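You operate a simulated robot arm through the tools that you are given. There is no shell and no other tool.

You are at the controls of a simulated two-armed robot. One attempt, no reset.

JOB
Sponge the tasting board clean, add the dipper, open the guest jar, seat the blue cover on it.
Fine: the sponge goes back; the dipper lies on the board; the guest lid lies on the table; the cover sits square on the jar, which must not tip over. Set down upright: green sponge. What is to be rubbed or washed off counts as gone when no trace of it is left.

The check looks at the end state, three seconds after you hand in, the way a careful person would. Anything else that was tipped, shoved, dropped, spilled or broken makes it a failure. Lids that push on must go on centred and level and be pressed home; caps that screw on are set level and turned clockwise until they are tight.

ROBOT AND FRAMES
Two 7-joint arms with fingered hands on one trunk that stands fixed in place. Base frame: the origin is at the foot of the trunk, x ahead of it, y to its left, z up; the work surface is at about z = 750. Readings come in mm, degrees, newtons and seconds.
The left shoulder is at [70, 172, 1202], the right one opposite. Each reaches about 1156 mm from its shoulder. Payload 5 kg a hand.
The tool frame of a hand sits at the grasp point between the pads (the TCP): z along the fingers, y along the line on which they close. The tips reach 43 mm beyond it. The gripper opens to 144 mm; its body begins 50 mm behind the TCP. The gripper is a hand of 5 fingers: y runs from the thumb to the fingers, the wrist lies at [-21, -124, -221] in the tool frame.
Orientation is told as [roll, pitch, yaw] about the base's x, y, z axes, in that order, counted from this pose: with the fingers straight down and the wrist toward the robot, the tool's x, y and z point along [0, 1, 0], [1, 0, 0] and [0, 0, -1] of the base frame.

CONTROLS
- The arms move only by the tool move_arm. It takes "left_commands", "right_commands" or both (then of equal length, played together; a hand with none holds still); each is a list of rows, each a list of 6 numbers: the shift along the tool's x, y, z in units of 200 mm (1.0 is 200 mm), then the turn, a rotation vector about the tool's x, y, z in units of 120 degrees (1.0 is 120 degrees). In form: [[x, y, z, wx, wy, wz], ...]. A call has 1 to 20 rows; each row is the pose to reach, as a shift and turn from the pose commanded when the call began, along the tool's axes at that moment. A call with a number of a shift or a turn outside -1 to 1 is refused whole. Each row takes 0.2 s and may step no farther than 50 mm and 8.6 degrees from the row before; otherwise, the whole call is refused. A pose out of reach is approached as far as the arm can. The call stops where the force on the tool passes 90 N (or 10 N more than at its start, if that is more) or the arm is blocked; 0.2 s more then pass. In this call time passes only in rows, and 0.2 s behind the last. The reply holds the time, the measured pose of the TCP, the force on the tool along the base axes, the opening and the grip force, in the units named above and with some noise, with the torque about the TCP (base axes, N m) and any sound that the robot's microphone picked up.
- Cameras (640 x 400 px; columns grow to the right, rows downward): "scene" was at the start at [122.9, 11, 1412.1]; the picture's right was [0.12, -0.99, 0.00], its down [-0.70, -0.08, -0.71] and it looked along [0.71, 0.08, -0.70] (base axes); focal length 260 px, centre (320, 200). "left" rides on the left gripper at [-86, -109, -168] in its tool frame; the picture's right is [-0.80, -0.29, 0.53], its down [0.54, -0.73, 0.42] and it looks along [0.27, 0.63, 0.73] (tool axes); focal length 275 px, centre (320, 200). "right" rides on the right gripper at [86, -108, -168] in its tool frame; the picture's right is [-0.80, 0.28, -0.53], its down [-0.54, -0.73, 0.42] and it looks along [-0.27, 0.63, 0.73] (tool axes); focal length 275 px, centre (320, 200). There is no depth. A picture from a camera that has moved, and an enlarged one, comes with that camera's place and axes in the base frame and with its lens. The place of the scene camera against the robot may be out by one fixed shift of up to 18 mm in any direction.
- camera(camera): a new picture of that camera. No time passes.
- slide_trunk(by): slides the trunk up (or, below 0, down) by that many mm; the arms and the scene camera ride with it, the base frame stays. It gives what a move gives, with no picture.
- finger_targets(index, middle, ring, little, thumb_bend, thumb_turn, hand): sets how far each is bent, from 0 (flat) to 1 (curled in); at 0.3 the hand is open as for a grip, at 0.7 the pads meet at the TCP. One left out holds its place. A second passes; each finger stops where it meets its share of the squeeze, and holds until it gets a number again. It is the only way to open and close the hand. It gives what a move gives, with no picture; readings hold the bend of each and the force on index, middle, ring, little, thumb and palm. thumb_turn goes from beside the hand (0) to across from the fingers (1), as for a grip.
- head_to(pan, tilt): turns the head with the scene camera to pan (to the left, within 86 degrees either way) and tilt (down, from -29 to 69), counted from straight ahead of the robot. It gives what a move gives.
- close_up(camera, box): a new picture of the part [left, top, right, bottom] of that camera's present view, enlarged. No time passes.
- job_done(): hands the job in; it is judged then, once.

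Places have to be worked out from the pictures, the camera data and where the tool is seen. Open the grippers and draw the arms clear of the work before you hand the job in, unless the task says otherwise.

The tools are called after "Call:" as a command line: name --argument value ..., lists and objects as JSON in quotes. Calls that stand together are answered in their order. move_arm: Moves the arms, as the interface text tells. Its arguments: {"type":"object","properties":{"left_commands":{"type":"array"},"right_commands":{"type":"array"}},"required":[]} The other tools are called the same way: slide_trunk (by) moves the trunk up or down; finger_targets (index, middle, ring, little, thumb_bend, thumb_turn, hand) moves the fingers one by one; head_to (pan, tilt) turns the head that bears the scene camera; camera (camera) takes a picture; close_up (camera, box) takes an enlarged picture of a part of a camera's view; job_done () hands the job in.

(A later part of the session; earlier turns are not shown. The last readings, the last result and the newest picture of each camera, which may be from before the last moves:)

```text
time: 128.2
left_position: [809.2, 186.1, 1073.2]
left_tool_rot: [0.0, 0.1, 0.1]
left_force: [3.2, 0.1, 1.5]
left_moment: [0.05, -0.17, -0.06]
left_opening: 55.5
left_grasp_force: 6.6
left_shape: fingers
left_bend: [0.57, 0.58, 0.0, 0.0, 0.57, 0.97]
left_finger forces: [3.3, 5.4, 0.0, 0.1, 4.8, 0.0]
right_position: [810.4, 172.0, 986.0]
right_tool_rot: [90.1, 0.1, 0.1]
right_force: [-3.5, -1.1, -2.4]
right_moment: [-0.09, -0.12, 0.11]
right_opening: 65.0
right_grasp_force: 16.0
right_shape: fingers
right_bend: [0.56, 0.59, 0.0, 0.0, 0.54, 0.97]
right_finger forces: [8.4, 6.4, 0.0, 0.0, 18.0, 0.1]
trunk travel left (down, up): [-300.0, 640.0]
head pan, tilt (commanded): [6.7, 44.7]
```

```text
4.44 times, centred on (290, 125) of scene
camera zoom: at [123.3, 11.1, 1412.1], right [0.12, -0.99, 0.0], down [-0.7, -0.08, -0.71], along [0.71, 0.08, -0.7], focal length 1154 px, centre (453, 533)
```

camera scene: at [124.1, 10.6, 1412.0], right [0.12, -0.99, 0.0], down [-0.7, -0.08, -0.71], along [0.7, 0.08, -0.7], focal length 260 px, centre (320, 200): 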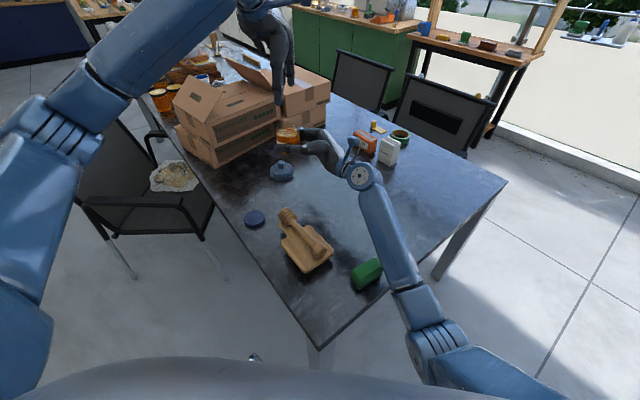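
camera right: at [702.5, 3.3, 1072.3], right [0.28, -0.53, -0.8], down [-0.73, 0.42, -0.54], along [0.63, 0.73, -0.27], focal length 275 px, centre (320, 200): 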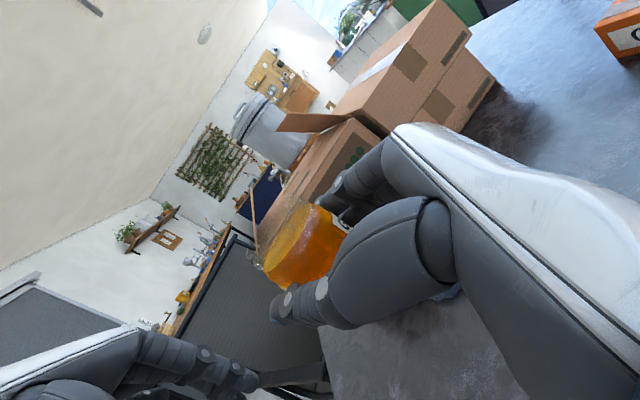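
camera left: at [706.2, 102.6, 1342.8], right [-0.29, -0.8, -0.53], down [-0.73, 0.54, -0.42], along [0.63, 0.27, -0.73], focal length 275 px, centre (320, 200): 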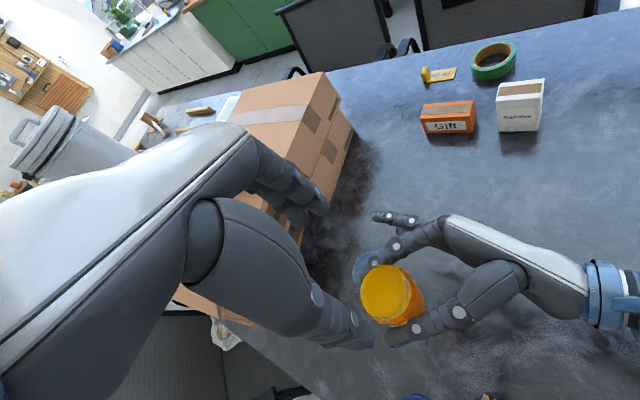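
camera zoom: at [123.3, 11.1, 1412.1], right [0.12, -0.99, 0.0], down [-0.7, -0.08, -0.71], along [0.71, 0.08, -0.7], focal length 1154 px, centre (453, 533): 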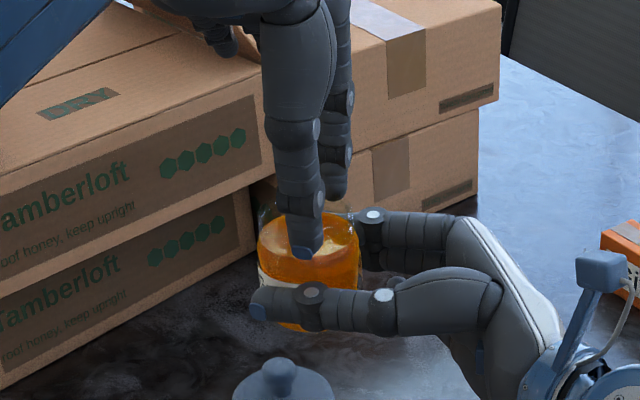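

Balanced enough; I tighten the left grip on the neck.

Call:
finger_targets --hand "left" --index 0.68 --middle 0.69 --thumb_bend 0.69

Call:
close_up --camera "right" --box '[180, 100, 380, 320]'

Call:
close_up --camera "left" --box '[240, 160, 440, 360]'

```text
time: 129.2
left_position: [809.7, 185.9, 1072.9]
left_tool_rot: [0.0, 0.1, 0.0]
left_force: [2.7, 0.6, 3.1]
left_moment: [0.06, -0.18, -0.09]
left_opening: 53.2
left_grasp_force: 13.2
left_shape: fingers
left_bend: [0.57, 0.59, 0.0, 0.0, 0.59, 0.97]
left_finger forces: [6.9, 7.9, 0.0, 0.0, 12.0, 0.0]
right_position: [809.5, 173.5, 985.9]
right_tool_rot: [90.1, 0.1, 0.1]
right_force: [-2.4, -1.0, -2.7]
right_moment: [-0.11, -0.08, 0.16]
right_opening: 64.9
right_grasp_force: 16.9
right_shape: fingers
right_bend: [0.56, 0.59, 0.0, 0.0, 0.54, 0.98]
right_finger forces: [8.7, 6.7, 0.1, 0.0, 17.5, 0.0]
trunk travel left (down, up): [-300.0, 640.0]
head pan, tilt (commanded): [6.7, 44.7]
```

```text
1.82 times, centred on (280, 210) of right
camera zoom: at [703.6, 3.9, 1071.5], right [0.28, -0.53, -0.8], down [-0.73, 0.42, -0.54], along [0.63, 0.73, -0.27], focal length 500 px, centre (393, 182)
```

zoom: 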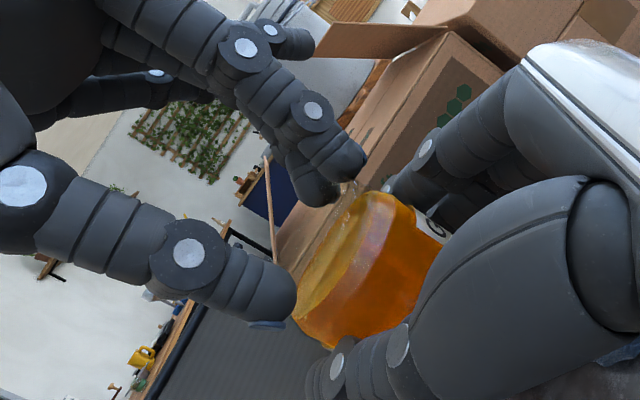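

```text
2.00 times, centred on (340, 260) of left
camera zoom: at [700.0, 98.8, 1240.4], right [-0.28, -0.8, -0.53], down [-0.73, 0.54, -0.42], along [0.63, 0.27, -0.73], focal length 551 px, centre (280, 80)
```

zoom: 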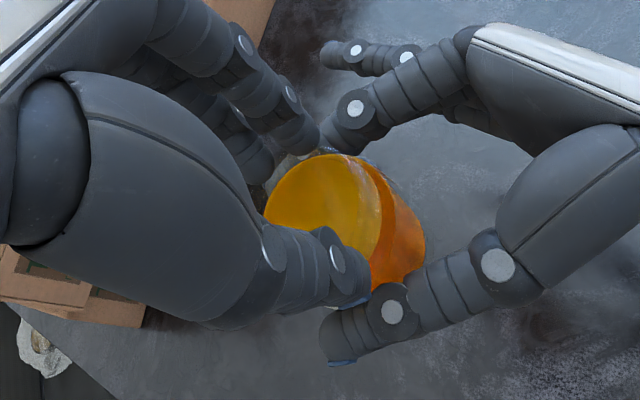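

The jar is held by both hands. I firm up the left a bit more, then ease the right hand to transfer the load and watch for slip.

Call:
finger_targets --hand "left" --index 0.74 --middle 0.75 --thumb_bend 0.77

Call:
finger_targets --hand "right" --index 0.58 --middle 0.605 --thumb_bend 0.57

Call:
close_up --camera "right" --box '[180, 100, 380, 320]'

```text
time: 130.2
left_position: [809.4, 183.9, 1073.4]
left_tool_rot: [0.0, 0.1, 0.0]
left_force: [-2.2, 1.1, 4.1]
left_moment: [0.0, 0.06, -0.17]
left_opening: 52.2
left_grasp_force: 16.6
left_shape: fingers
left_bend: [0.57, 0.58, 0.0, 0.0, 0.6, 0.97]
left_finger forces: [7.3, 8.4, 0.1, 0.1, 17.8, 0.0]
right_position: [810.7, 172.7, 985.3]
right_tool_rot: [90.1, 0.0, 0.1]
right_force: [2.5, -0.3, -4.3]
right_moment: [-0.11, 0.1, 0.14]
right_opening: 64.9
right_grasp_force: 17.0
right_shape: fingers
right_bend: [0.56, 0.59, 0.0, 0.0, 0.55, 0.97]
right_finger forces: [10.8, 7.4, 0.0, 0.0, 15.0, 0.0]
trunk travel left (down, up): [-300.0, 640.0]
head pan, tilt (commanded): [6.7, 44.7]
```

```text
time: 131.2
left_position: [809.0, 185.9, 1072.8]
left_tool_rot: [0.1, 0.1, 0.0]
left_force: [0.2, 1.8, 3.7]
left_moment: [0.09, -0.12, -0.17]
left_opening: 52.2
left_grasp_force: 16.2
left_shape: fingers
left_bend: [0.57, 0.58, 0.0, 0.0, 0.6, 0.97]
left_finger forces: [7.9, 9.1, 0.1, 0.0, 15.1, 0.0]
right_position: [811.3, 173.5, 986.1]
right_tool_rot: [90.1, 0.1, 0.1]
right_force: [0.1, 0.0, -4.2]
right_moment: [-0.07, 0.06, 0.18]
right_opening: 66.9
right_grasp_force: 7.3
right_shape: fingers
right_bend: [0.55, 0.58, 0.0, 0.0, 0.53, 0.98]
right_finger forces: [4.0, 4.3, 0.1, 0.1, 7.1, 0.1]
trunk travel left (down, up): [-300.0, 640.0]
head pan, tilt (commanded): [6.7, 44.7]
```

```text
1.82 times, centred on (280, 210) of right
camera zoom: at [703.6, 3.9, 1071.6], right [0.28, -0.53, -0.8], down [-0.73, 0.42, -0.54], along [0.63, 0.73, -0.27], focal length 500 px, centre (393, 182)
```

zoom: 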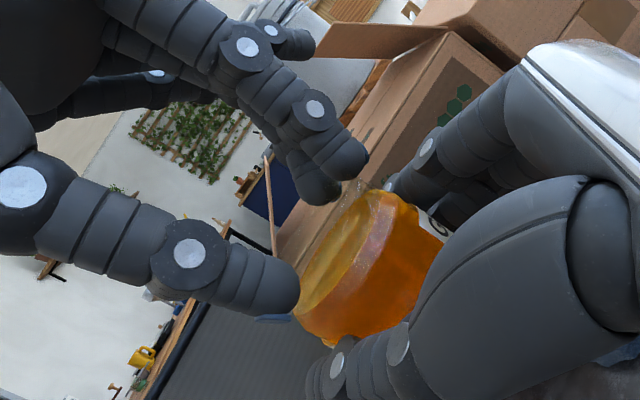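

There is a 4 N internal squeeze between the hands (left pushing down). I raise the left hand 1 mm to relax it before letting go.

Call:
move_arm --left_commands '[[0, 0, -0.005, 0, 0, 0]]'

Call:
move_arm --left_commands '[[0, 0, -0.006, 0, 0, 0]]'

Call:
close_up --camera "right" --box '[180, 100, 380, 320]'

```text
time: 131.6
left_position: [809.2, 185.8, 1073.5]
left_tool_rot: [0.1, 0.2, 0.0]
left_force: [0.7, 1.4, 0.1]
left_moment: [0.06, -0.09, -0.16]
left_opening: 51.9
left_grasp_force: 14.4
left_shape: fingers
left_bend: [0.57, 0.58, 0.0, 0.0, 0.6, 0.97]
left_finger forces: [6.5, 8.0, 0.0, 0.1, 13.3, 0.0]
right_position: [810.5, 172.1, 986.6]
right_tool_rot: [90.3, 0.1, 0.1]
right_force: [1.7, -0.6, -0.3]
right_moment: [-0.02, 0.07, 0.18]
right_opening: 67.2
right_grasp_force: 7.9
right_shape: fingers
right_bend: [0.55, 0.58, 0.0, 0.0, 0.53, 0.97]
right_finger forces: [3.9, 4.1, 0.0, 0.1, 7.1, 0.0]
trunk travel left (down, up): [-300.0, 640.0]
head pan, tilt (commanded): [6.7, 44.7]
```

```text
time: 132.0
left_position: [809.7, 185.7, 1076.4]
left_tool_rot: [0.1, 0.0, 0.0]
left_force: [-2.1, -0.9, 3.6]
left_moment: [-0.03, 0.01, -0.04]
left_opening: 34.0
left_grasp_force: 12.7
left_shape: fingers
left_bend: [0.61, 0.59, 0.0, 0.0, 0.65, 0.97]
left_finger forces: [3.5, 9.3, 0.0, 0.0, 12.3, 0.0]
right_position: [810.6, 171.9, 984.1]
right_tool_rot: [90.1, 0.2, 0.1]
right_force: [1.9, -0.1, -4.6]
right_moment: [-0.15, 0.14, 0.02]
right_opening: 67.5
right_grasp_force: 7.6
right_shape: fingers
right_bend: [0.55, 0.58, 0.0, 0.0, 0.53, 0.98]
right_finger forces: [4.6, 4.1, 0.0, 0.1, 6.3, 0.1]
trunk travel left (down, up): [-300.0, 640.0]
head pan, tilt (commanded): [6.7, 44.7]
```

```text
1.82 times, centred on (280, 210) of right
camera zoom: at [703.7, 3.9, 1071.1], right [0.28, -0.53, -0.8], down [-0.73, 0.42, -0.54], along [0.63, 0.73, -0.27], focal length 500 px, centre (393, 182)
```

zoom: 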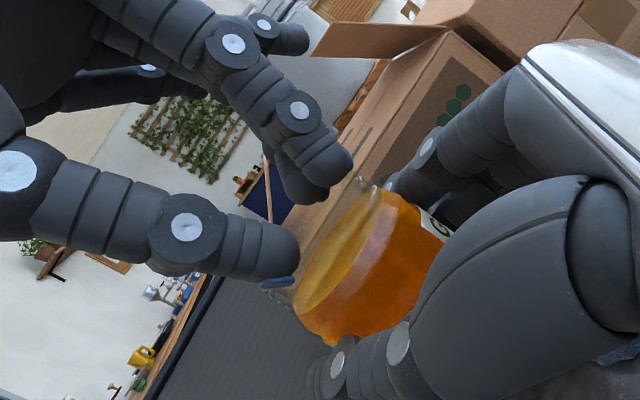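

The left fingers slipped up over the rim, but the right hand still holds the jar. I re-tighten the right hand at once, then open and lift the left.

Call:
finger_targets --hand "right" --index 0.62 --middle 0.64 --thumb_bend 0.62

Call:
finger_targets --hand "left" --index 0.42 --middle 0.42 --thumb_bend 0.42

Call:
move_arm --left_commands '[[0, 0, -0.05, 0, 0, 0], [0, 0, -0.15, 0, 0, 0], [0, 0, -0.3, 0, 0, 0], [0, 0, -0.45, 0, 0, 0]]'

Call:
close_up --camera "right" --box '[180, 100, 380, 320]'

Call:
close_up --camera "left" --box '[300, 180, 500, 360]'

Call:
close_up --camera "scene" --box '[240, 90, 340, 170]'

```text
time: 133.0
left_position: [809.0, 185.3, 1077.5]
left_tool_rot: [-0.1, 0.1, -0.1]
left_force: [-2.8, -2.9, 8.7]
left_moment: [-0.17, 0.12, -0.06]
left_opening: 32.0
left_grasp_force: 13.3
left_shape: fingers
left_bend: [0.62, 0.59, 0.0, 0.0, 0.65, 0.96]
left_finger forces: [4.5, 7.3, 0.0, 0.1, 12.9, 0.0]
right_position: [810.8, 172.4, 985.0]
right_tool_rot: [90.1, 0.0, 0.0]
right_force: [4.1, 2.7, -9.0]
right_moment: [-0.29, 0.1, 0.02]
right_opening: 65.4
right_grasp_force: 16.4
right_shape: fingers
right_bend: [0.55, 0.59, 0.0, 0.0, 0.54, 0.98]
right_finger forces: [11.0, 7.6, 0.0, 0.0, 14.6, 0.1]
trunk travel left (down, up): [-300.0, 640.0]
head pan, tilt (commanded): [6.7, 44.7]
```

```text
time: 134.0
left_position: [808.1, 187.1, 1076.8]
left_tool_rot: [0.0, 0.1, 0.0]
left_force: [-0.7, 0.3, 0.0]
left_moment: [-0.02, -0.03, -0.01]
left_opening: 106.7
left_grasp_force: 0.1
left_shape: fingers
left_bend: [0.42, 0.42, 0.0, 0.0, 0.42, 0.97]
left_finger forces: [0.0, 0.1, 0.0, 0.1, 0.0, 0.0]
right_position: [811.4, 173.2, 985.3]
right_tool_rot: [90.0, 0.2, 0.1]
right_force: [-0.7, 0.0, 0.2]
right_moment: [-0.06, 0.0, 0.0]
right_opening: 65.5
right_grasp_force: 16.0
right_shape: fingers
right_bend: [0.56, 0.59, 0.0, 0.0, 0.54, 0.97]
right_finger forces: [9.0, 6.5, 0.0, 0.0, 15.4, 0.1]
trunk travel left (down, up): [-300.0, 640.0]
head pan, tilt (commanded): [6.7, 44.7]
```

```text
time: 135.0
left_position: [809.2, 185.4, 1169.6]
left_tool_rot: [-0.1, 0.1, 0.0]
left_force: [-0.7, 0.1, 0.4]
left_moment: [0.01, -0.03, -0.03]
left_opening: 107.0
left_grasp_force: 0.0
left_shape: fingers
left_bend: [0.42, 0.42, 0.0, 0.0, 0.42, 0.97]
left_finger forces: [0.0, 0.0, 0.0, 0.0, 0.1, 0.0]
right_position: [812.1, 172.4, 985.7]
right_tool_rot: [90.2, 0.1, 0.1]
right_force: [-0.6, -0.5, 0.2]
right_moment: [-0.05, 0.0, -0.04]
right_opening: 65.5
right_grasp_force: 15.8
right_shape: fingers
right_bend: [0.56, 0.59, 0.0, 0.0, 0.54, 0.97]
right_finger forces: [9.1, 6.5, 0.0, 0.0, 15.4, 0.1]
trunk travel left (down, up): [-300.0, 640.0]
head pan, tilt (commanded): [6.7, 44.7]
```

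```text
1.82 times, centred on (280, 210) of right
camera zoom: at [703.3, 3.6, 1071.8], right [0.28, -0.53, -0.8], down [-0.73, 0.42, -0.54], along [0.63, 0.73, -0.27], focal length 500 px, centre (393, 182)
```

zoom: 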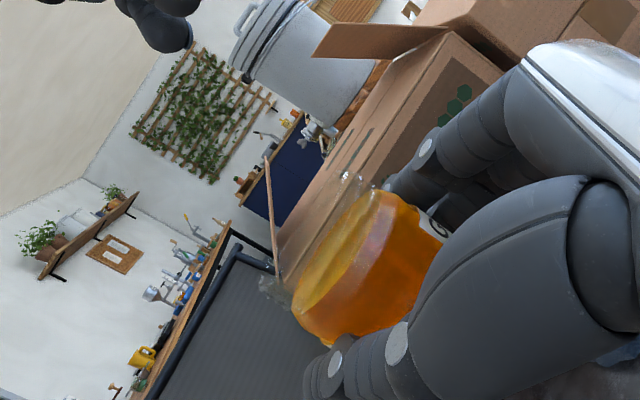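

```text
2.22 times, centred on (400, 270) of left
camera zoom: at [700.1, 99.1, 1336.3], right [-0.28, -0.8, -0.53], down [-0.73, 0.54, -0.42], along [0.63, 0.27, -0.73], focal length 612 px, centre (142, 44)
```

zoom: 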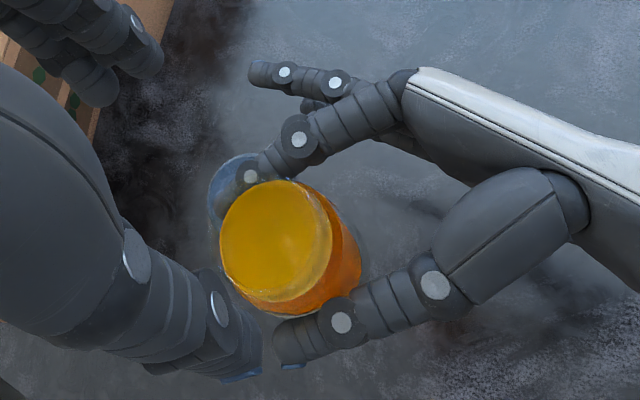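

```text
5.00 times, centred on (290, 130) of scene
camera zoom: at [122.8, 10.7, 1412.0], right [0.12, -0.99, 0.0], down [-0.7, -0.08, -0.71], along [0.71, 0.08, -0.7], focal length 1298 px, centre (470, 550)
```

zoom: 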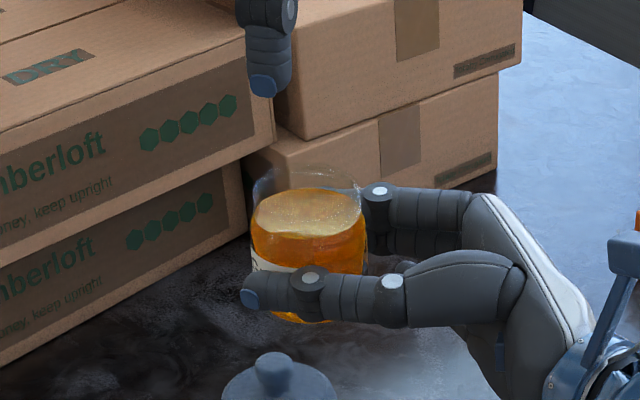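

The jar is still safely upright in the right hand. The neck is too short for a secure grip, so I'll take the glass body instead, with the left fingers on the left/right sides (the right hand holds front/back). I turn the left hand to yaw -85°.

Call:
move_arm --left_commands '[[0, 0, 0, 0, 0, 0.07], [0, 0, 0, 0, 0, 0.14], [0, 0, 0, 0, 0, 0.21], [0, 0, 0, 0, 0, 0.28], [0, 0, 0, 0, 0, 0.35], [0, 0, 0, 0, 0, 0.42], [0, 0, 0, 0, 0, 0.49], [0, 0, 0, 0, 0, 0.56], [0, 0, 0, 0, 0, 0.63], [0, 0, 0, 0, 0, 0.7]]'

Call:
camera --camera "left"

Call:
camera --camera "scene"

Call:
camera --camera "right"

```text
time: 137.2
left_position: [810.8, 186.4, 1166.6]
left_tool_rot: [-0.1, -0.1, -84.2]
left_force: [-0.7, 0.1, 0.1]
left_moment: [0.02, 0.04, 0.01]
left_opening: 106.9
left_grasp_force: 0.0
left_shape: fingers
left_bend: [0.42, 0.42, 0.0, 0.0, 0.42, 0.97]
left_finger forces: [0.1, 0.0, 0.0, 0.0, 0.0, 0.0]
right_position: [811.2, 173.2, 985.2]
right_tool_rot: [90.2, 0.1, 0.1]
right_force: [0.0, 1.1, -0.3]
right_moment: [-0.07, -0.01, 0.02]
right_opening: 65.5
right_grasp_force: 15.4
right_shape: fingers
right_bend: [0.56, 0.59, 0.0, 0.0, 0.54, 0.97]
right_finger forces: [9.1, 6.6, 0.0, 0.0, 15.3, 0.0]
trunk travel left (down, up): [-300.0, 640.0]
head pan, tilt (commanded): [6.7, 44.7]
```

```text
taken
camera left: at [713.2, 284.6, 1334.0], right [-0.82, 0.2, -0.53], down [0.46, 0.78, -0.42], along [0.33, -0.6, -0.73], focal length 275 px, centre (320, 200)
```

left: 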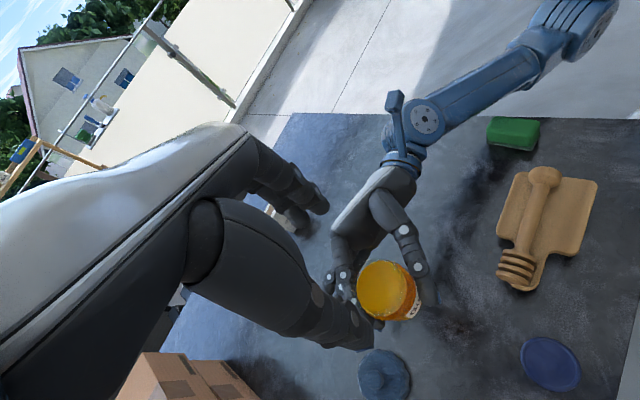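

```text
taken
camera scene: at [123.7, 10.6, 1412.0], right [0.12, -0.99, 0.0], down [-0.7, -0.08, -0.71], along [0.7, 0.08, -0.7], focal length 260 px, centre (320, 200)
```

scene: 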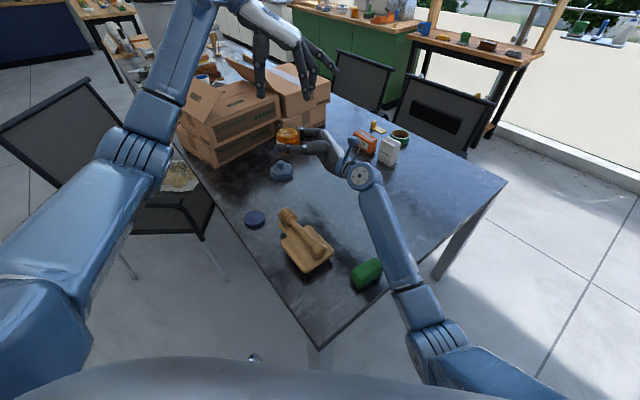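

```text
taken
camera right: at [703.9, 3.6, 1071.4], right [0.28, -0.53, -0.8], down [-0.73, 0.42, -0.54], along [0.63, 0.73, -0.27], focal length 275 px, centre (320, 200)
```

right: 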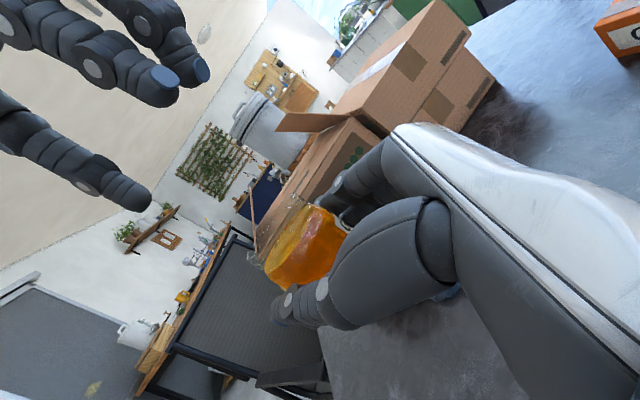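

I zoom on the jar and the gap between it and the right palm.

Call:
close_up --camera "left" --box '[300, 180, 460, 340]'

```text
2.50 times, centred on (380, 260) of left
camera zoom: at [713.2, 284.6, 1334.0], right [-0.82, 0.2, -0.53], down [0.46, 0.78, -0.42], along [0.33, -0.6, -0.73], focal length 688 px, centre (170, 50)
```

zoom: 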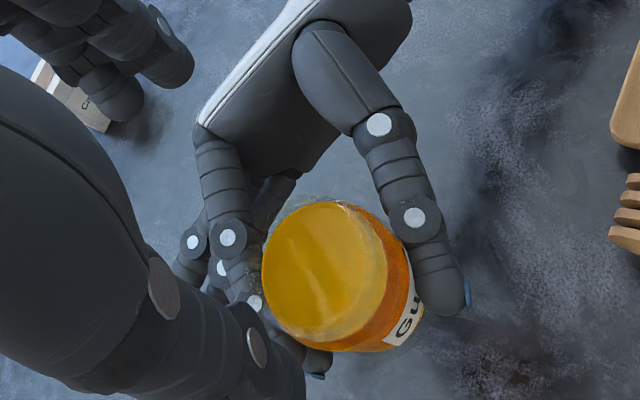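

The gap to the right palm is too tight for a safe body grip there. Safer: put the guest lid back on loosely (that grip was solid), carry the jar down to the table by it, and unscrew it again there while pressing down lightly. I go back for the lid, turning the left hand.

Call:
move_arm --left_commands '[[-0.03, -0.03, 0, 0, 0, -0.065], [-0.065, -0.068, 0, 0, 0, -0.13], [-0.1, -0.102, 0, 0, 0, -0.195], [-0.13, -0.136, 0, 0, 0, -0.26], [-0.165, -0.17, 0, 0, 0, -0.325], [-0.2, -0.205, 0, 0, 0, -0.39], [-0.23, -0.24, 0, 0, 0, -0.455], [-0.265, -0.275, 0, 0, 0, -0.52], [-0.296, -0.307, 0, 0, 0, -0.585]]'

```text
time: 139.2
left_position: [743.2, 240.8, 1166.0]
left_tool_rot: [0.0, 0.1, -13.7]
left_force: [-0.2, 0.2, 0.5]
left_moment: [0.03, -0.02, -0.02]
left_opening: 107.1
left_grasp_force: 0.1
left_shape: fingers
left_bend: [0.42, 0.42, 0.0, 0.0, 0.42, 0.97]
left_finger forces: [0.1, 0.0, 0.1, 0.0, 0.0, 0.1]
right_position: [810.2, 172.3, 985.6]
right_tool_rot: [90.2, 0.0, 0.0]
right_force: [0.4, 0.0, 0.9]
right_moment: [-0.08, -0.01, 0.0]
right_opening: 65.5
right_grasp_force: 15.2
right_shape: fingers
right_bend: [0.56, 0.59, 0.0, 0.0, 0.54, 0.97]
right_finger forces: [9.2, 6.5, 0.1, 0.0, 15.3, 0.0]
trunk travel left (down, up): [-300.0, 640.0]
head pan, tilt (commanded): [6.7, 44.7]
```

Call:
move_arm --left_commands '[[0.03, -0.05, 0.03, 0, 0, -0.068], [0.06, -0.1, 0.08, 0, 0, -0.137], [0.09, -0.16, 0.18, 0, 0, -0.206], [0.12, -0.21, 0.3, 0, 0, -0.275], [0.15, -0.26, 0.43, 0, 0, -0.344], [0.17, -0.31, 0.56, 0, 0, -0.413], [0.185, -0.34, 0.7, 0, 0, -0.482], [0.1985, -0.3675, 0.83, 0, 0, -0.55]]'

Call:
camera --camera "left"

Call:
close_up --camera "scene" --box '[200, 90, 380, 250]'

```text
time: 141.0
left_position: [683.8, 296.1, 1000.2]
left_tool_rot: [0.0, 0.0, 52.4]
left_force: [0.1, -0.7, -0.4]
left_moment: [0.02, -0.03, -0.02]
left_opening: 106.7
left_grasp_force: 0.2
left_shape: fingers
left_bend: [0.42, 0.42, 0.0, 0.0, 0.42, 0.97]
left_finger forces: [0.0, 0.1, 0.0, 0.1, 0.1, 0.1]
right_position: [810.4, 173.4, 985.1]
right_tool_rot: [90.2, 0.2, 0.1]
right_force: [0.1, 0.0, -1.3]
right_moment: [-0.12, -0.02, -0.03]
right_opening: 65.5
right_grasp_force: 14.9
right_shape: fingers
right_bend: [0.56, 0.59, 0.0, 0.0, 0.54, 0.97]
right_finger forces: [9.1, 6.4, 0.0, 0.0, 15.4, 0.0]
trunk travel left (down, up): [-300.0, 640.0]
head pan, tilt (commanded): [6.7, 44.7]
```

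```text
taken
camera left: at [685.0, 157.1, 1168.3], right [0.46, -0.71, -0.53], down [-0.87, -0.24, -0.42], along [0.17, 0.66, -0.73], focal length 275 px, centre (320, 200)
```

left: 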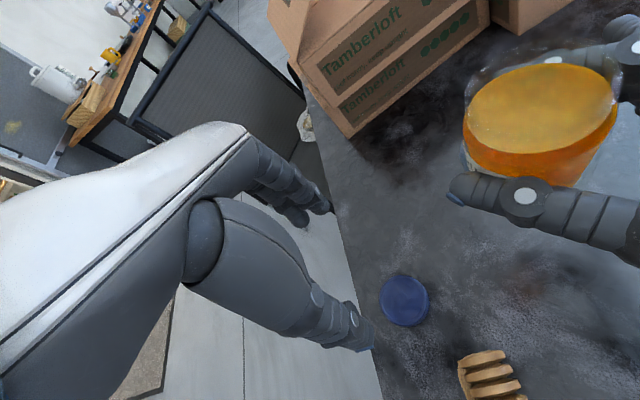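

```text
2.50 times, centred on (290, 170) of scene
camera zoom: at [123.6, 11.0, 1412.0], right [0.12, -0.99, 0.0], down [-0.7, -0.08, -0.71], along [0.7, 0.08, -0.7], focal length 649 px, centre (395, 275)
```

zoom: 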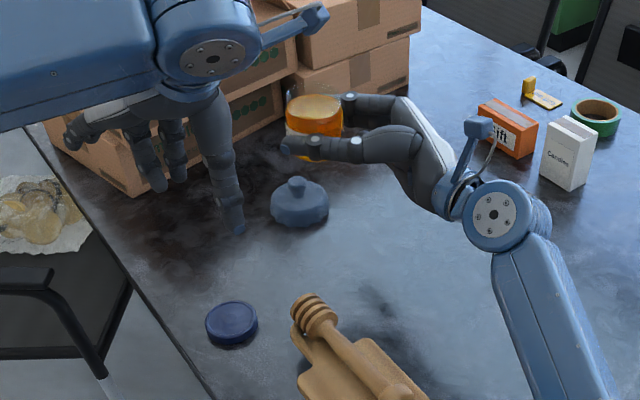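

The lid is at about (681, 292.5). I centre on it and descend to the same height at which I released it.

Call:
move_arm --left_commands '[[-0.006, -0.02, 0.15, 0, 0, 0], [-0.006, -0.02, 0.35, 0, 0, 0], [-0.006, -0.02, 0.55, 0, 0, 0], [-0.006, -0.02, 0.72, 0, 0, 0], [-0.006, -0.02, 0.85, 0, 0, 0], [-0.006, -0.02, 0.93, 0, 0, 0], [-0.006, -0.02, 0.975, 0, 0, 0]]'

Call:
close_up --camera "left" --box '[250, 180, 430, 340]'

```text
time: 142.6
left_position: [679.7, 292.4, 805.2]
left_tool_rot: [-0.1, 0.1, 52.3]
left_force: [-0.3, -0.1, 0.5]
left_moment: [0.02, 0.01, 0.0]
left_opening: 107.0
left_grasp_force: 0.0
left_shape: fingers
left_bend: [0.42, 0.42, 0.0, 0.0, 0.42, 0.97]
left_finger forces: [0.1, 0.0, 0.1, 0.0, 0.1, 0.0]
right_position: [811.0, 172.4, 984.3]
right_tool_rot: [90.1, 0.1, 0.1]
right_force: [-0.2, 0.1, -0.5]
right_moment: [-0.04, -0.03, 0.0]
right_opening: 65.4
right_grasp_force: 15.6
right_shape: fingers
right_bend: [0.56, 0.59, 0.0, 0.0, 0.54, 0.97]
right_finger forces: [9.1, 6.5, 0.0, 0.0, 15.4, 0.1]
trunk travel left (down, up): [-300.0, 640.0]
head pan, tilt (commanded): [6.7, 44.7]
```

```text
2.50 times, centred on (340, 260) of left
camera zoom: at [681.9, 152.8, 972.2], right [0.46, -0.71, -0.53], down [-0.87, -0.24, -0.42], along [0.17, 0.66, -0.73], focal length 688 px, centre (270, 50)
```

zoom: 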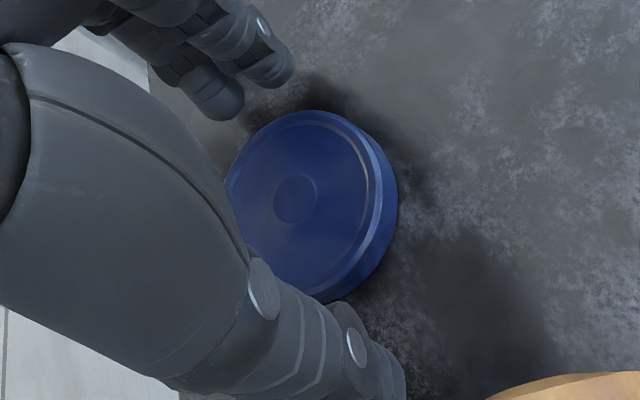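

Perfectly centred on the lid. I grip it.

Call:
finger_targets --hand "left" --index 0.54 --middle 0.55 --thumb_bend 0.54

Call:
finger_targets --hand "left" --index 0.64 --middle 0.66 --thumb_bend 0.65

Call:
close_up --camera "left" --box '[250, 180, 430, 340]'

```text
time: 143.6
left_position: [680.9, 291.2, 806.5]
left_tool_rot: [0.0, 0.1, 52.2]
left_force: [-0.2, 0.2, 0.6]
left_moment: [0.01, 0.05, -0.03]
left_opening: 67.9
left_grasp_force: 1.7
left_shape: fingers
left_bend: [0.53, 0.54, 0.0, 0.0, 0.53, 0.97]
left_finger forces: [0.6, 1.4, 0.0, 0.0, 1.9, 0.0]
right_position: [809.7, 172.8, 986.1]
right_tool_rot: [90.1, 0.2, 0.1]
right_force: [-0.6, -0.4, 0.5]
right_moment: [-0.07, -0.02, -0.01]
right_opening: 65.5
right_grasp_force: 15.9
right_shape: fingers
right_bend: [0.56, 0.59, 0.0, 0.0, 0.54, 0.97]
right_finger forces: [9.0, 6.5, 0.0, 0.0, 15.5, 0.1]
trunk travel left (down, up): [-300.0, 640.0]
head pan, tilt (commanded): [6.7, 44.7]
```

```text
time: 144.6
left_position: [680.3, 292.3, 806.4]
left_tool_rot: [0.0, 0.0, 52.4]
left_force: [0.7, 1.9, 10.0]
left_moment: [0.03, 0.0, -0.03]
left_opening: 61.8
left_grasp_force: 13.9
left_shape: fingers
left_bend: [0.56, 0.57, 0.0, 0.0, 0.56, 0.97]
left_finger forces: [7.4, 7.9, 0.0, 0.0, 12.7, 0.1]
right_position: [810.2, 173.2, 985.9]
right_tool_rot: [90.1, 0.1, 0.1]
right_force: [-1.0, -0.3, 0.8]
right_moment: [-0.05, -0.02, 0.01]
right_opening: 65.6
right_grasp_force: 15.4
right_shape: fingers
right_bend: [0.56, 0.59, 0.0, 0.0, 0.54, 0.97]
right_finger forces: [9.1, 6.5, 0.1, 0.0, 15.4, 0.1]
trunk travel left (down, up): [-300.0, 640.0]
head pan, tilt (commanded): [6.7, 44.7]
```

```text
2.50 times, centred on (340, 260) of left
camera zoom: at [681.4, 152.5, 973.4], right [0.46, -0.71, -0.53], down [-0.87, -0.24, -0.42], along [0.17, 0.66, -0.73], focal length 688 px, centre (270, 50)
```

zoom: 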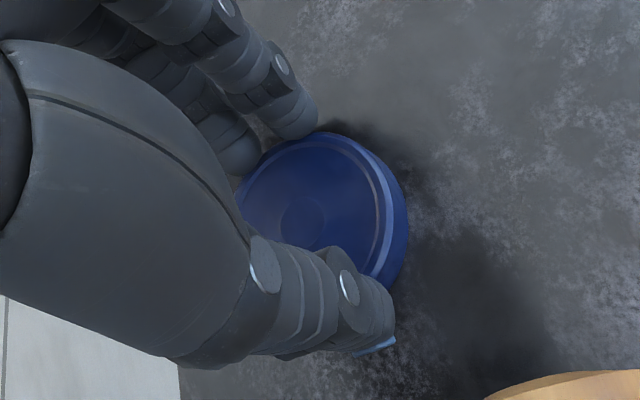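

The squeeze pushes the lid down 10 N: the tips grip it too near their ends. I loosen, go 3 mm lower, and re-grip more lightly.

Call:
finger_targets --hand "left" --index 0.5 --middle 0.5 --thumb_bend 0.5

Call:
move_arm --left_commands '[[0, 0, 0.008, 0, 0, 0], [0, 0, 0.015, 0, 0, 0]]'

Call:
finger_targets --hand "left" --index 0.57 --middle 0.58 --thumb_bend 0.58

Call:
close_up --camera "left" --box '[250, 180, 430, 340]'

```text
time: 145.6
left_position: [680.4, 292.7, 806.7]
left_tool_rot: [0.0, 0.2, 52.1]
left_force: [-0.4, 0.0, 0.5]
left_moment: [-0.02, -0.01, -0.01]
left_opening: 78.3
left_grasp_force: 0.1
left_shape: fingers
left_bend: [0.5, 0.5, 0.0, 0.0, 0.5, 0.97]
left_finger forces: [0.0, 0.0, 0.0, 0.0, 0.0, 0.1]
right_position: [811.8, 172.6, 985.9]
right_tool_rot: [90.1, 0.1, 0.1]
right_force: [1.2, 0.2, -0.2]
right_moment: [-0.07, 0.01, -0.02]
right_opening: 65.5
right_grasp_force: 15.4
right_shape: fingers
right_bend: [0.56, 0.59, 0.0, 0.0, 0.54, 0.97]
right_finger forces: [9.1, 6.5, 0.1, 0.0, 15.3, 0.0]
trunk travel left (down, up): [-300.0, 640.0]
head pan, tilt (commanded): [6.7, 44.7]
```

```text
time: 146.2
left_position: [680.8, 292.2, 801.9]
left_tool_rot: [0.0, 0.0, 52.3]
left_force: [-0.9, 0.1, -1.9]
left_moment: [-0.02, 0.01, -0.01]
left_opening: 78.1
left_grasp_force: 0.0
left_shape: fingers
left_bend: [0.5, 0.5, 0.0, 0.0, 0.5, 0.97]
left_finger forces: [0.0, 0.0, 0.0, 0.0, 0.0, 0.0]
right_position: [810.0, 173.0, 985.9]
right_tool_rot: [90.1, 0.1, 0.1]
right_force: [0.6, 0.0, 0.1]
right_moment: [-0.09, -0.06, 0.02]
right_opening: 65.4
right_grasp_force: 15.5
right_shape: fingers
right_bend: [0.56, 0.59, 0.0, 0.0, 0.54, 0.97]
right_finger forces: [9.1, 6.5, 0.0, 0.0, 15.4, 0.1]
trunk travel left (down, up): [-300.0, 640.0]
head pan, tilt (commanded): [6.7, 44.7]
```

```text
time: 147.2
left_position: [679.9, 293.1, 802.9]
left_tool_rot: [-0.1, 0.1, 52.3]
left_force: [0.0, -0.1, -0.1]
left_moment: [0.02, 0.03, -0.04]
left_opening: 67.9
left_grasp_force: 6.1
left_shape: fingers
left_bend: [0.54, 0.55, 0.0, 0.0, 0.53, 0.97]
left_finger forces: [2.5, 3.7, 0.0, 0.0, 6.1, 0.0]
right_position: [810.1, 172.4, 985.1]
right_tool_rot: [90.0, 0.1, 0.1]
right_force: [0.3, -1.1, -0.7]
right_moment: [-0.1, -0.02, 0.0]
right_opening: 65.6
right_grasp_force: 15.0
right_shape: fingers
right_bend: [0.56, 0.59, 0.0, 0.0, 0.54, 0.97]
right_finger forces: [9.1, 6.6, 0.1, 0.0, 15.4, 0.0]
trunk travel left (down, up): [-300.0, 640.0]
head pan, tilt (commanded): [6.7, 44.7]
```

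```text
2.50 times, centred on (340, 260) of left
camera zoom: at [681.5, 152.7, 969.8], right [0.46, -0.71, -0.53], down [-0.87, -0.24, -0.42], along [0.17, 0.66, -0.73], focal length 688 px, centre (270, 50)
```

zoom: 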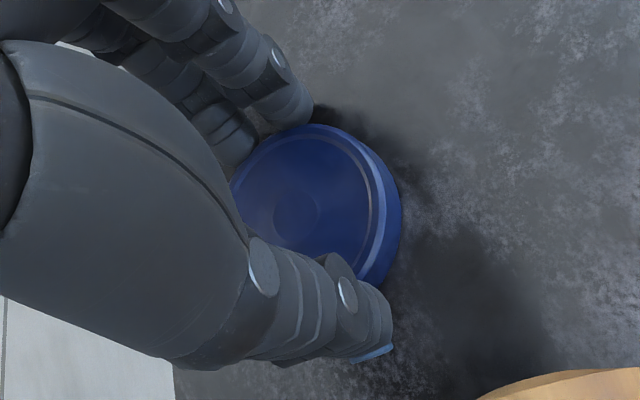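

Much better: no downward squeeze now. I firm up a little and lift.

Call:
finger_targets --hand "left" --index 0.6 --middle 0.61 --thumb_bend 0.61

Call:
move_arm --left_commands '[[0, 0, -0.02, 0, 0, 0], [0, 0, -0.06, 0, 0, 0], [0, 0, -0.12, 0, 0, 0], [0, 0, -0.2, 0, 0, 0]]'

Call:
close_up --camera "left" --box '[250, 180, 430, 340]'

```text
time: 148.2
left_position: [679.8, 291.7, 803.2]
left_tool_rot: [0.0, 0.0, 52.3]
left_force: [-0.2, 0.1, 3.6]
left_moment: [-0.05, 0.09, -0.04]
left_opening: 66.1
left_grasp_force: 12.3
left_shape: fingers
left_bend: [0.55, 0.57, 0.0, 0.0, 0.53, 0.97]
left_finger forces: [5.3, 6.7, 0.1, 0.0, 12.3, 0.0]
right_position: [811.5, 172.3, 984.6]
right_tool_rot: [90.1, 0.1, 0.1]
right_force: [0.8, 0.6, 0.1]
right_moment: [-0.03, 0.0, 0.0]
right_opening: 65.3
right_grasp_force: 15.2
right_shape: fingers
right_bend: [0.56, 0.59, 0.0, 0.0, 0.54, 0.97]
right_finger forces: [9.2, 6.6, 0.0, 0.0, 15.4, 0.0]
trunk travel left (down, up): [-300.0, 640.0]
head pan, tilt (commanded): [6.7, 44.7]
```

```text
time: 149.2
left_position: [681.1, 293.8, 841.9]
left_tool_rot: [0.2, 0.1, 52.2]
left_force: [0.1, -0.3, 0.1]
left_moment: [0.07, 0.01, 0.0]
left_opening: 65.9
left_grasp_force: 10.3
left_shape: fingers
left_bend: [0.55, 0.57, 0.0, 0.0, 0.53, 0.97]
left_finger forces: [4.9, 6.2, 0.0, 0.2, 9.6, 0.1]
right_position: [811.2, 172.8, 985.7]
right_tool_rot: [90.1, 0.2, 0.1]
right_force: [0.4, 0.0, -0.6]
right_moment: [-0.07, -0.01, -0.02]
right_opening: 65.5
right_grasp_force: 15.3
right_shape: fingers
right_bend: [0.56, 0.59, 0.0, 0.0, 0.54, 0.97]
right_finger forces: [9.0, 6.4, 0.0, 0.0, 15.4, 0.0]
trunk travel left (down, up): [-300.0, 640.0]
head pan, tilt (commanded): [6.7, 44.7]
```

```text
2.50 times, centred on (340, 260) of left
camera zoom: at [681.6, 154.2, 1008.7], right [0.45, -0.71, -0.53], down [-0.87, -0.24, -0.42], along [0.17, 0.66, -0.73], focal length 688 px, centre (270, 50)
```

zoom: 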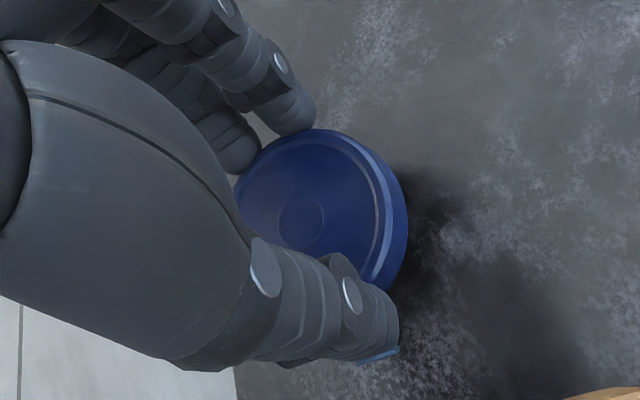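

The lid is held. I raise it and carry it back above the open jar.

Call:
move_arm --left_commands '[[0, 0, -0.1, 0, 0, 0], [0, 0, -0.25, 0, 0, 0], [0, 0, -0.4, 0, 0, 0], [0, 0, -0.55, 0, 0, 0], [0, 0, -0.7, 0, 0, 0], [0, 0, -0.85, 0, 0, 0], [0, 0, -1.0, 0, 0, 0]]'

Call:
move_arm --left_commands '[[0, 0, -0.12, 0, 0, 0], [0, 0, -0.25, 0, 0, 0], [0, 0, -0.38, 0, 0, 0], [0, 0, -0.5, 0, 0, 0], [0, 0, -0.62, 0, 0, 0]]'

Call:
camera --camera "right"

Call:
camera --camera "left"

```text
time: 150.8
left_position: [680.8, 291.5, 1042.0]
left_tool_rot: [0.1, 0.0, 52.3]
left_force: [-1.1, -0.5, 0.0]
left_moment: [0.03, 0.0, 0.01]
left_opening: 65.6
left_grasp_force: 9.9
left_shape: fingers
left_bend: [0.55, 0.57, 0.0, 0.0, 0.53, 0.97]
left_finger forces: [4.9, 6.1, 0.0, 0.0, 9.0, 0.1]
right_position: [810.3, 172.6, 986.3]
right_tool_rot: [90.2, 0.1, 0.1]
right_force: [0.1, -0.5, 0.3]
right_moment: [-0.07, -0.01, 0.02]
right_opening: 65.6
right_grasp_force: 15.6
right_shape: fingers
right_bend: [0.56, 0.59, 0.0, 0.0, 0.54, 0.97]
right_finger forces: [9.1, 6.5, 0.0, 0.0, 15.4, 0.0]
trunk travel left (down, up): [-300.0, 640.0]
head pan, tilt (commanded): [6.7, 44.7]
```

```text
time: 152.0
left_position: [678.7, 293.5, 1164.4]
left_tool_rot: [0.2, 0.0, 52.2]
left_force: [0.2, -0.1, -1.1]
left_moment: [0.03, -0.05, 0.0]
left_opening: 65.7
left_grasp_force: 9.8
left_shape: fingers
left_bend: [0.56, 0.57, 0.0, 0.0, 0.53, 0.97]
left_finger forces: [4.9, 6.0, 0.1, 0.0, 8.7, 0.0]
right_position: [810.5, 172.8, 986.4]
right_tool_rot: [90.2, 0.1, 0.1]
right_force: [-0.2, -0.6, 0.5]
right_moment: [-0.07, -0.01, 0.0]
right_opening: 65.6
right_grasp_force: 15.3
right_shape: fingers
right_bend: [0.56, 0.59, 0.0, 0.0, 0.54, 0.97]
right_finger forces: [9.1, 6.4, 0.1, 0.0, 15.4, 0.0]
trunk travel left (down, up): [-300.0, 640.0]
head pan, tilt (commanded): [6.7, 44.7]
```

```text
taken
camera right: at [703.1, 3.5, 1072.0], right [0.28, -0.53, -0.8], down [-0.73, 0.42, -0.54], along [0.63, 0.73, -0.27], focal length 275 px, centre (320, 200)
```

right: 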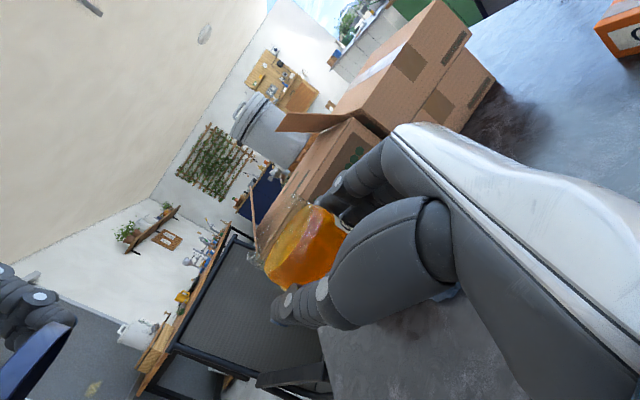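

```text
taken
camera left: at [679.7, 154.2, 1331.4], right [0.45, -0.71, -0.53], down [-0.87, -0.24, -0.42], along [0.17, 0.66, -0.73], focal length 275 px, centre (320, 200)
```

left: 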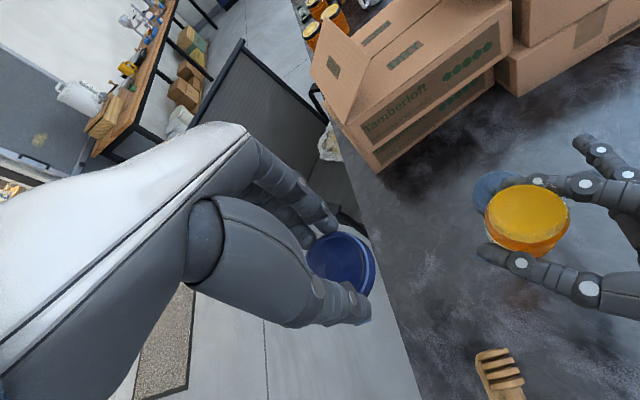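

I move the lid over the jar (neck centre about (804, 186)), staying well above the rim.

Call:
move_arm --left_commands '[[-0.136, -0.007, 0, 0, 0, 0], [-0.272, -0.014, 0, 0, 0, 0], [-0.408, -0.021, 0, 0, 0, 0], [-0.544, -0.028, 0, 0, 0, 0], [-0.68, -0.035, 0, 0, 0, 0], [-0.816, -0.0425, 0, 0, 0, 0]]'

Call:
camera --camera "left"

Call:
close_up --camera "right" --box '[120, 60, 360, 300]'

Call:
close_up --camera "scene" --box '[230, 60, 350, 160]'

```text
time: 153.4
left_position: [807.4, 185.6, 1167.1]
left_tool_rot: [0.1, 0.0, 52.3]
left_force: [0.2, 0.0, 0.9]
left_moment: [0.03, 0.01, 0.02]
left_opening: 65.7
left_grasp_force: 9.7
left_shape: fingers
left_bend: [0.56, 0.57, 0.0, 0.0, 0.53, 0.97]
left_finger forces: [4.8, 6.0, 0.0, 0.1, 8.6, 0.0]
right_position: [811.8, 172.2, 983.8]
right_tool_rot: [90.2, 0.3, 0.1]
right_force: [0.7, 0.0, -0.5]
right_moment: [-0.02, -0.01, 0.0]
right_opening: 65.6
right_grasp_force: 15.3
right_shape: fingers
right_bend: [0.56, 0.59, 0.0, 0.0, 0.54, 0.97]
right_finger forces: [9.1, 6.6, 0.0, 0.0, 15.4, 0.0]
trunk travel left (down, up): [-300.0, 640.0]
head pan, tilt (commanded): [6.7, 44.7]
```

```text
taken
camera left: at [808.2, 45.6, 1333.5], right [0.45, -0.71, -0.54], down [-0.87, -0.24, -0.42], along [0.17, 0.66, -0.73], focal length 275 px, centre (320, 200)
```

left: 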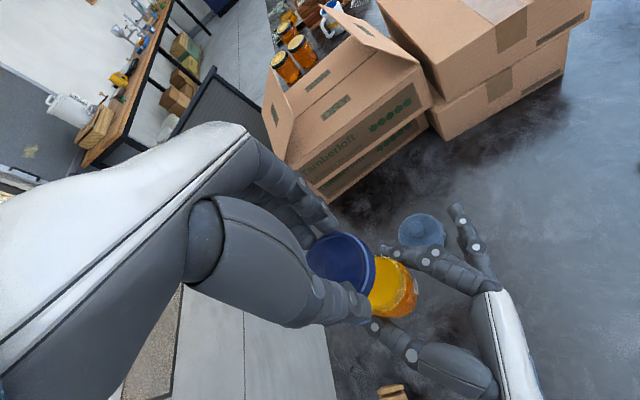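

```text
1.67 times, centred on (240, 180) of right
camera zoom: at [704.4, 3.0, 1071.0], right [0.28, -0.53, -0.8], down [-0.73, 0.42, -0.54], along [0.63, 0.73, -0.27], focal length 459 px, centre (453, 233)
```

zoom: 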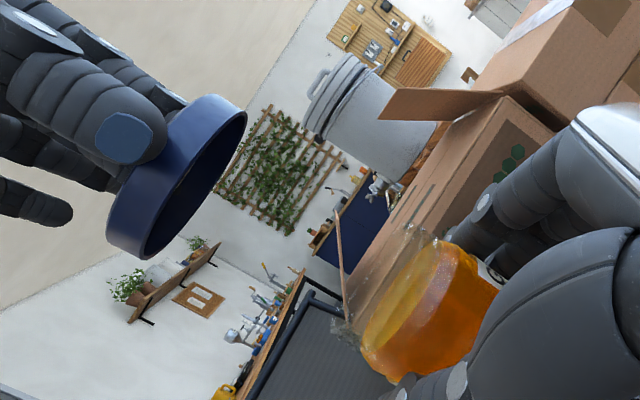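

```text
4.00 times, centred on (290, 110) of scene
camera zoom: at [124.3, 9.7, 1411.9], right [0.12, -0.99, 0.0], down [-0.7, -0.08, -0.71], along [0.7, 0.08, -0.7], focal length 1039 px, centre (440, 560)
```

zoom: 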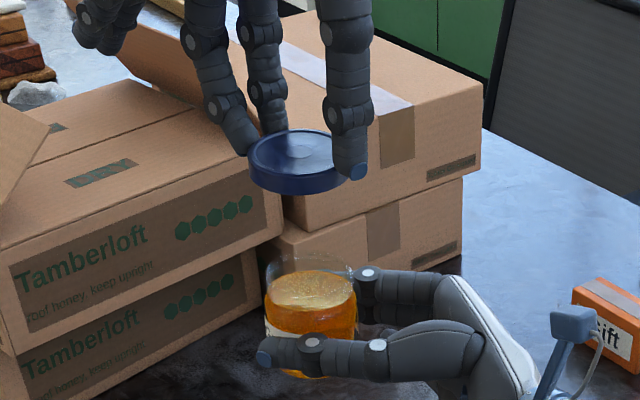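

Re-seating the lid needs sub-millimetre alignment, so I change the plan: I put the lid back on the table and instead grip the jar body from above at yaw 65°, where the left thumb fits beside the right palm. First the lid goes back to its spot.

Call:
move_arm --left_commands '[[0.136, 0.007, 0, 0, 0, 0], [0.272, 0.014, 0, 0, 0, 0], [0.408, 0.021, 0, 0, 0, 0], [0.544, 0.028, 0, 0, 0, 0], [0.68, 0.035, 0, 0, 0, 0], [0.816, 0.0425, 0, 0, 0, 0]]'

Call:
move_arm --left_commands '[[0, 0, 0.15, 0, 0, 0], [0, 0, 0.32, 0, 0, 0], [0, 0, 0.49, 0, 0, 0], [0, 0, 0.66, 0, 0, 0], [0, 0, 0.83, 0, 0, 0], [0, 0, 1.0, 0, 0, 0]]'

Call:
move_arm --left_commands '[[0, 0, 0.15, 0, 0, 0], [0, 0, 0.3, 0, 0, 0], [0, 0, 0.45, 0, 0, 0], [0, 0, 0.58, 0, 0, 0], [0, 0, 0.68, 0, 0, 0], [0, 0, 0.74, 0, 0, 0]]'

Call:
close_up --camera "left" --box '[250, 180, 430, 340]'

```text
time: 154.8
left_position: [678.6, 295.9, 1164.6]
left_tool_rot: [0.0, 0.1, 52.2]
left_force: [-0.6, -0.4, 0.1]
left_moment: [-0.02, -0.05, -0.01]
left_opening: 65.5
left_grasp_force: 9.5
left_shape: fingers
left_bend: [0.56, 0.57, 0.0, 0.0, 0.54, 0.97]
left_finger forces: [4.8, 5.9, 0.0, 0.0, 8.3, 0.0]
right_position: [809.4, 174.8, 985.9]
right_tool_rot: [90.1, 0.1, 0.2]
right_force: [-0.3, 0.0, 0.9]
right_moment: [-0.09, -0.03, -0.03]
right_opening: 65.4
right_grasp_force: 15.7
right_shape: fingers
right_bend: [0.56, 0.59, 0.0, 0.0, 0.54, 0.97]
right_finger forces: [9.0, 6.5, 0.0, 0.1, 15.4, 0.1]
trunk travel left (down, up): [-300.0, 640.0]
head pan, tilt (commanded): [6.7, 44.7]
```

```text
time: 156.2
left_position: [679.5, 292.8, 965.9]
left_tool_rot: [0.0, 0.1, 52.3]
left_force: [-0.1, 0.4, 0.9]
left_moment: [-0.04, 0.06, -0.02]
left_opening: 41.2
left_grasp_force: 0.1
left_shape: fingers
left_bend: [0.6, 0.61, 0.0, 0.0, 0.61, 0.97]
left_finger forces: [0.0, 0.0, 0.1, 0.0, 0.0, 0.0]
right_position: [811.2, 173.2, 984.7]
right_tool_rot: [90.1, 0.2, 0.1]
right_force: [0.2, 1.2, 0.5]
right_moment: [-0.03, 0.03, 0.01]
right_opening: 65.6
right_grasp_force: 16.2
right_shape: fingers
right_bend: [0.56, 0.59, 0.0, 0.0, 0.54, 0.97]
right_finger forces: [9.2, 6.5, 0.0, 0.0, 15.3, 0.0]
trunk travel left (down, up): [-300.0, 640.0]
head pan, tilt (commanded): [6.7, 44.7]
```

```text
time: 157.6
left_position: [680.8, 291.0, 819.5]
left_tool_rot: [0.0, 0.0, 52.3]
left_force: [0.4, 0.8, 0.3]
left_moment: [0.04, 0.0, -0.01]
left_opening: 41.2
left_grasp_force: 0.0
left_shape: fingers
left_bend: [0.6, 0.61, 0.0, 0.0, 0.61, 0.97]
left_finger forces: [0.0, 0.1, 0.1, 0.0, 0.1, 0.0]
right_position: [811.0, 173.1, 985.2]
right_tool_rot: [90.1, 0.1, 0.1]
right_force: [0.1, -0.8, -0.2]
right_moment: [-0.07, -0.03, 0.0]
right_opening: 65.6
right_grasp_force: 15.3
right_shape: fingers
right_bend: [0.56, 0.59, 0.0, 0.0, 0.54, 0.97]
right_finger forces: [9.1, 6.5, 0.0, 0.1, 15.2, 0.1]
trunk travel left (down, up): [-300.0, 640.0]
head pan, tilt (commanded): [6.7, 44.7]
```

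```text
2.50 times, centred on (340, 260) of left
camera zoom: at [681.1, 151.3, 987.1], right [0.46, -0.71, -0.53], down [-0.87, -0.24, -0.42], along [0.17, 0.66, -0.73], focal length 688 px, centre (270, 50)
```

zoom: 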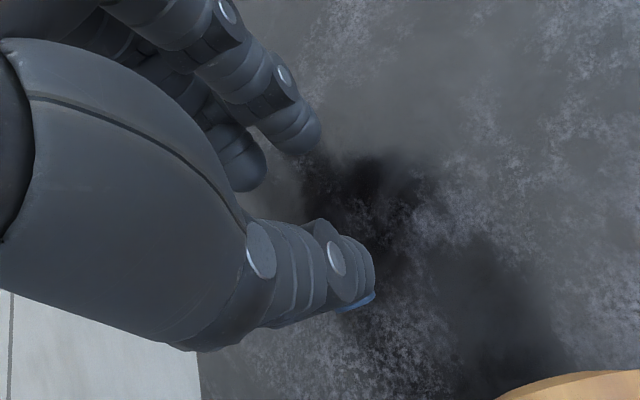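

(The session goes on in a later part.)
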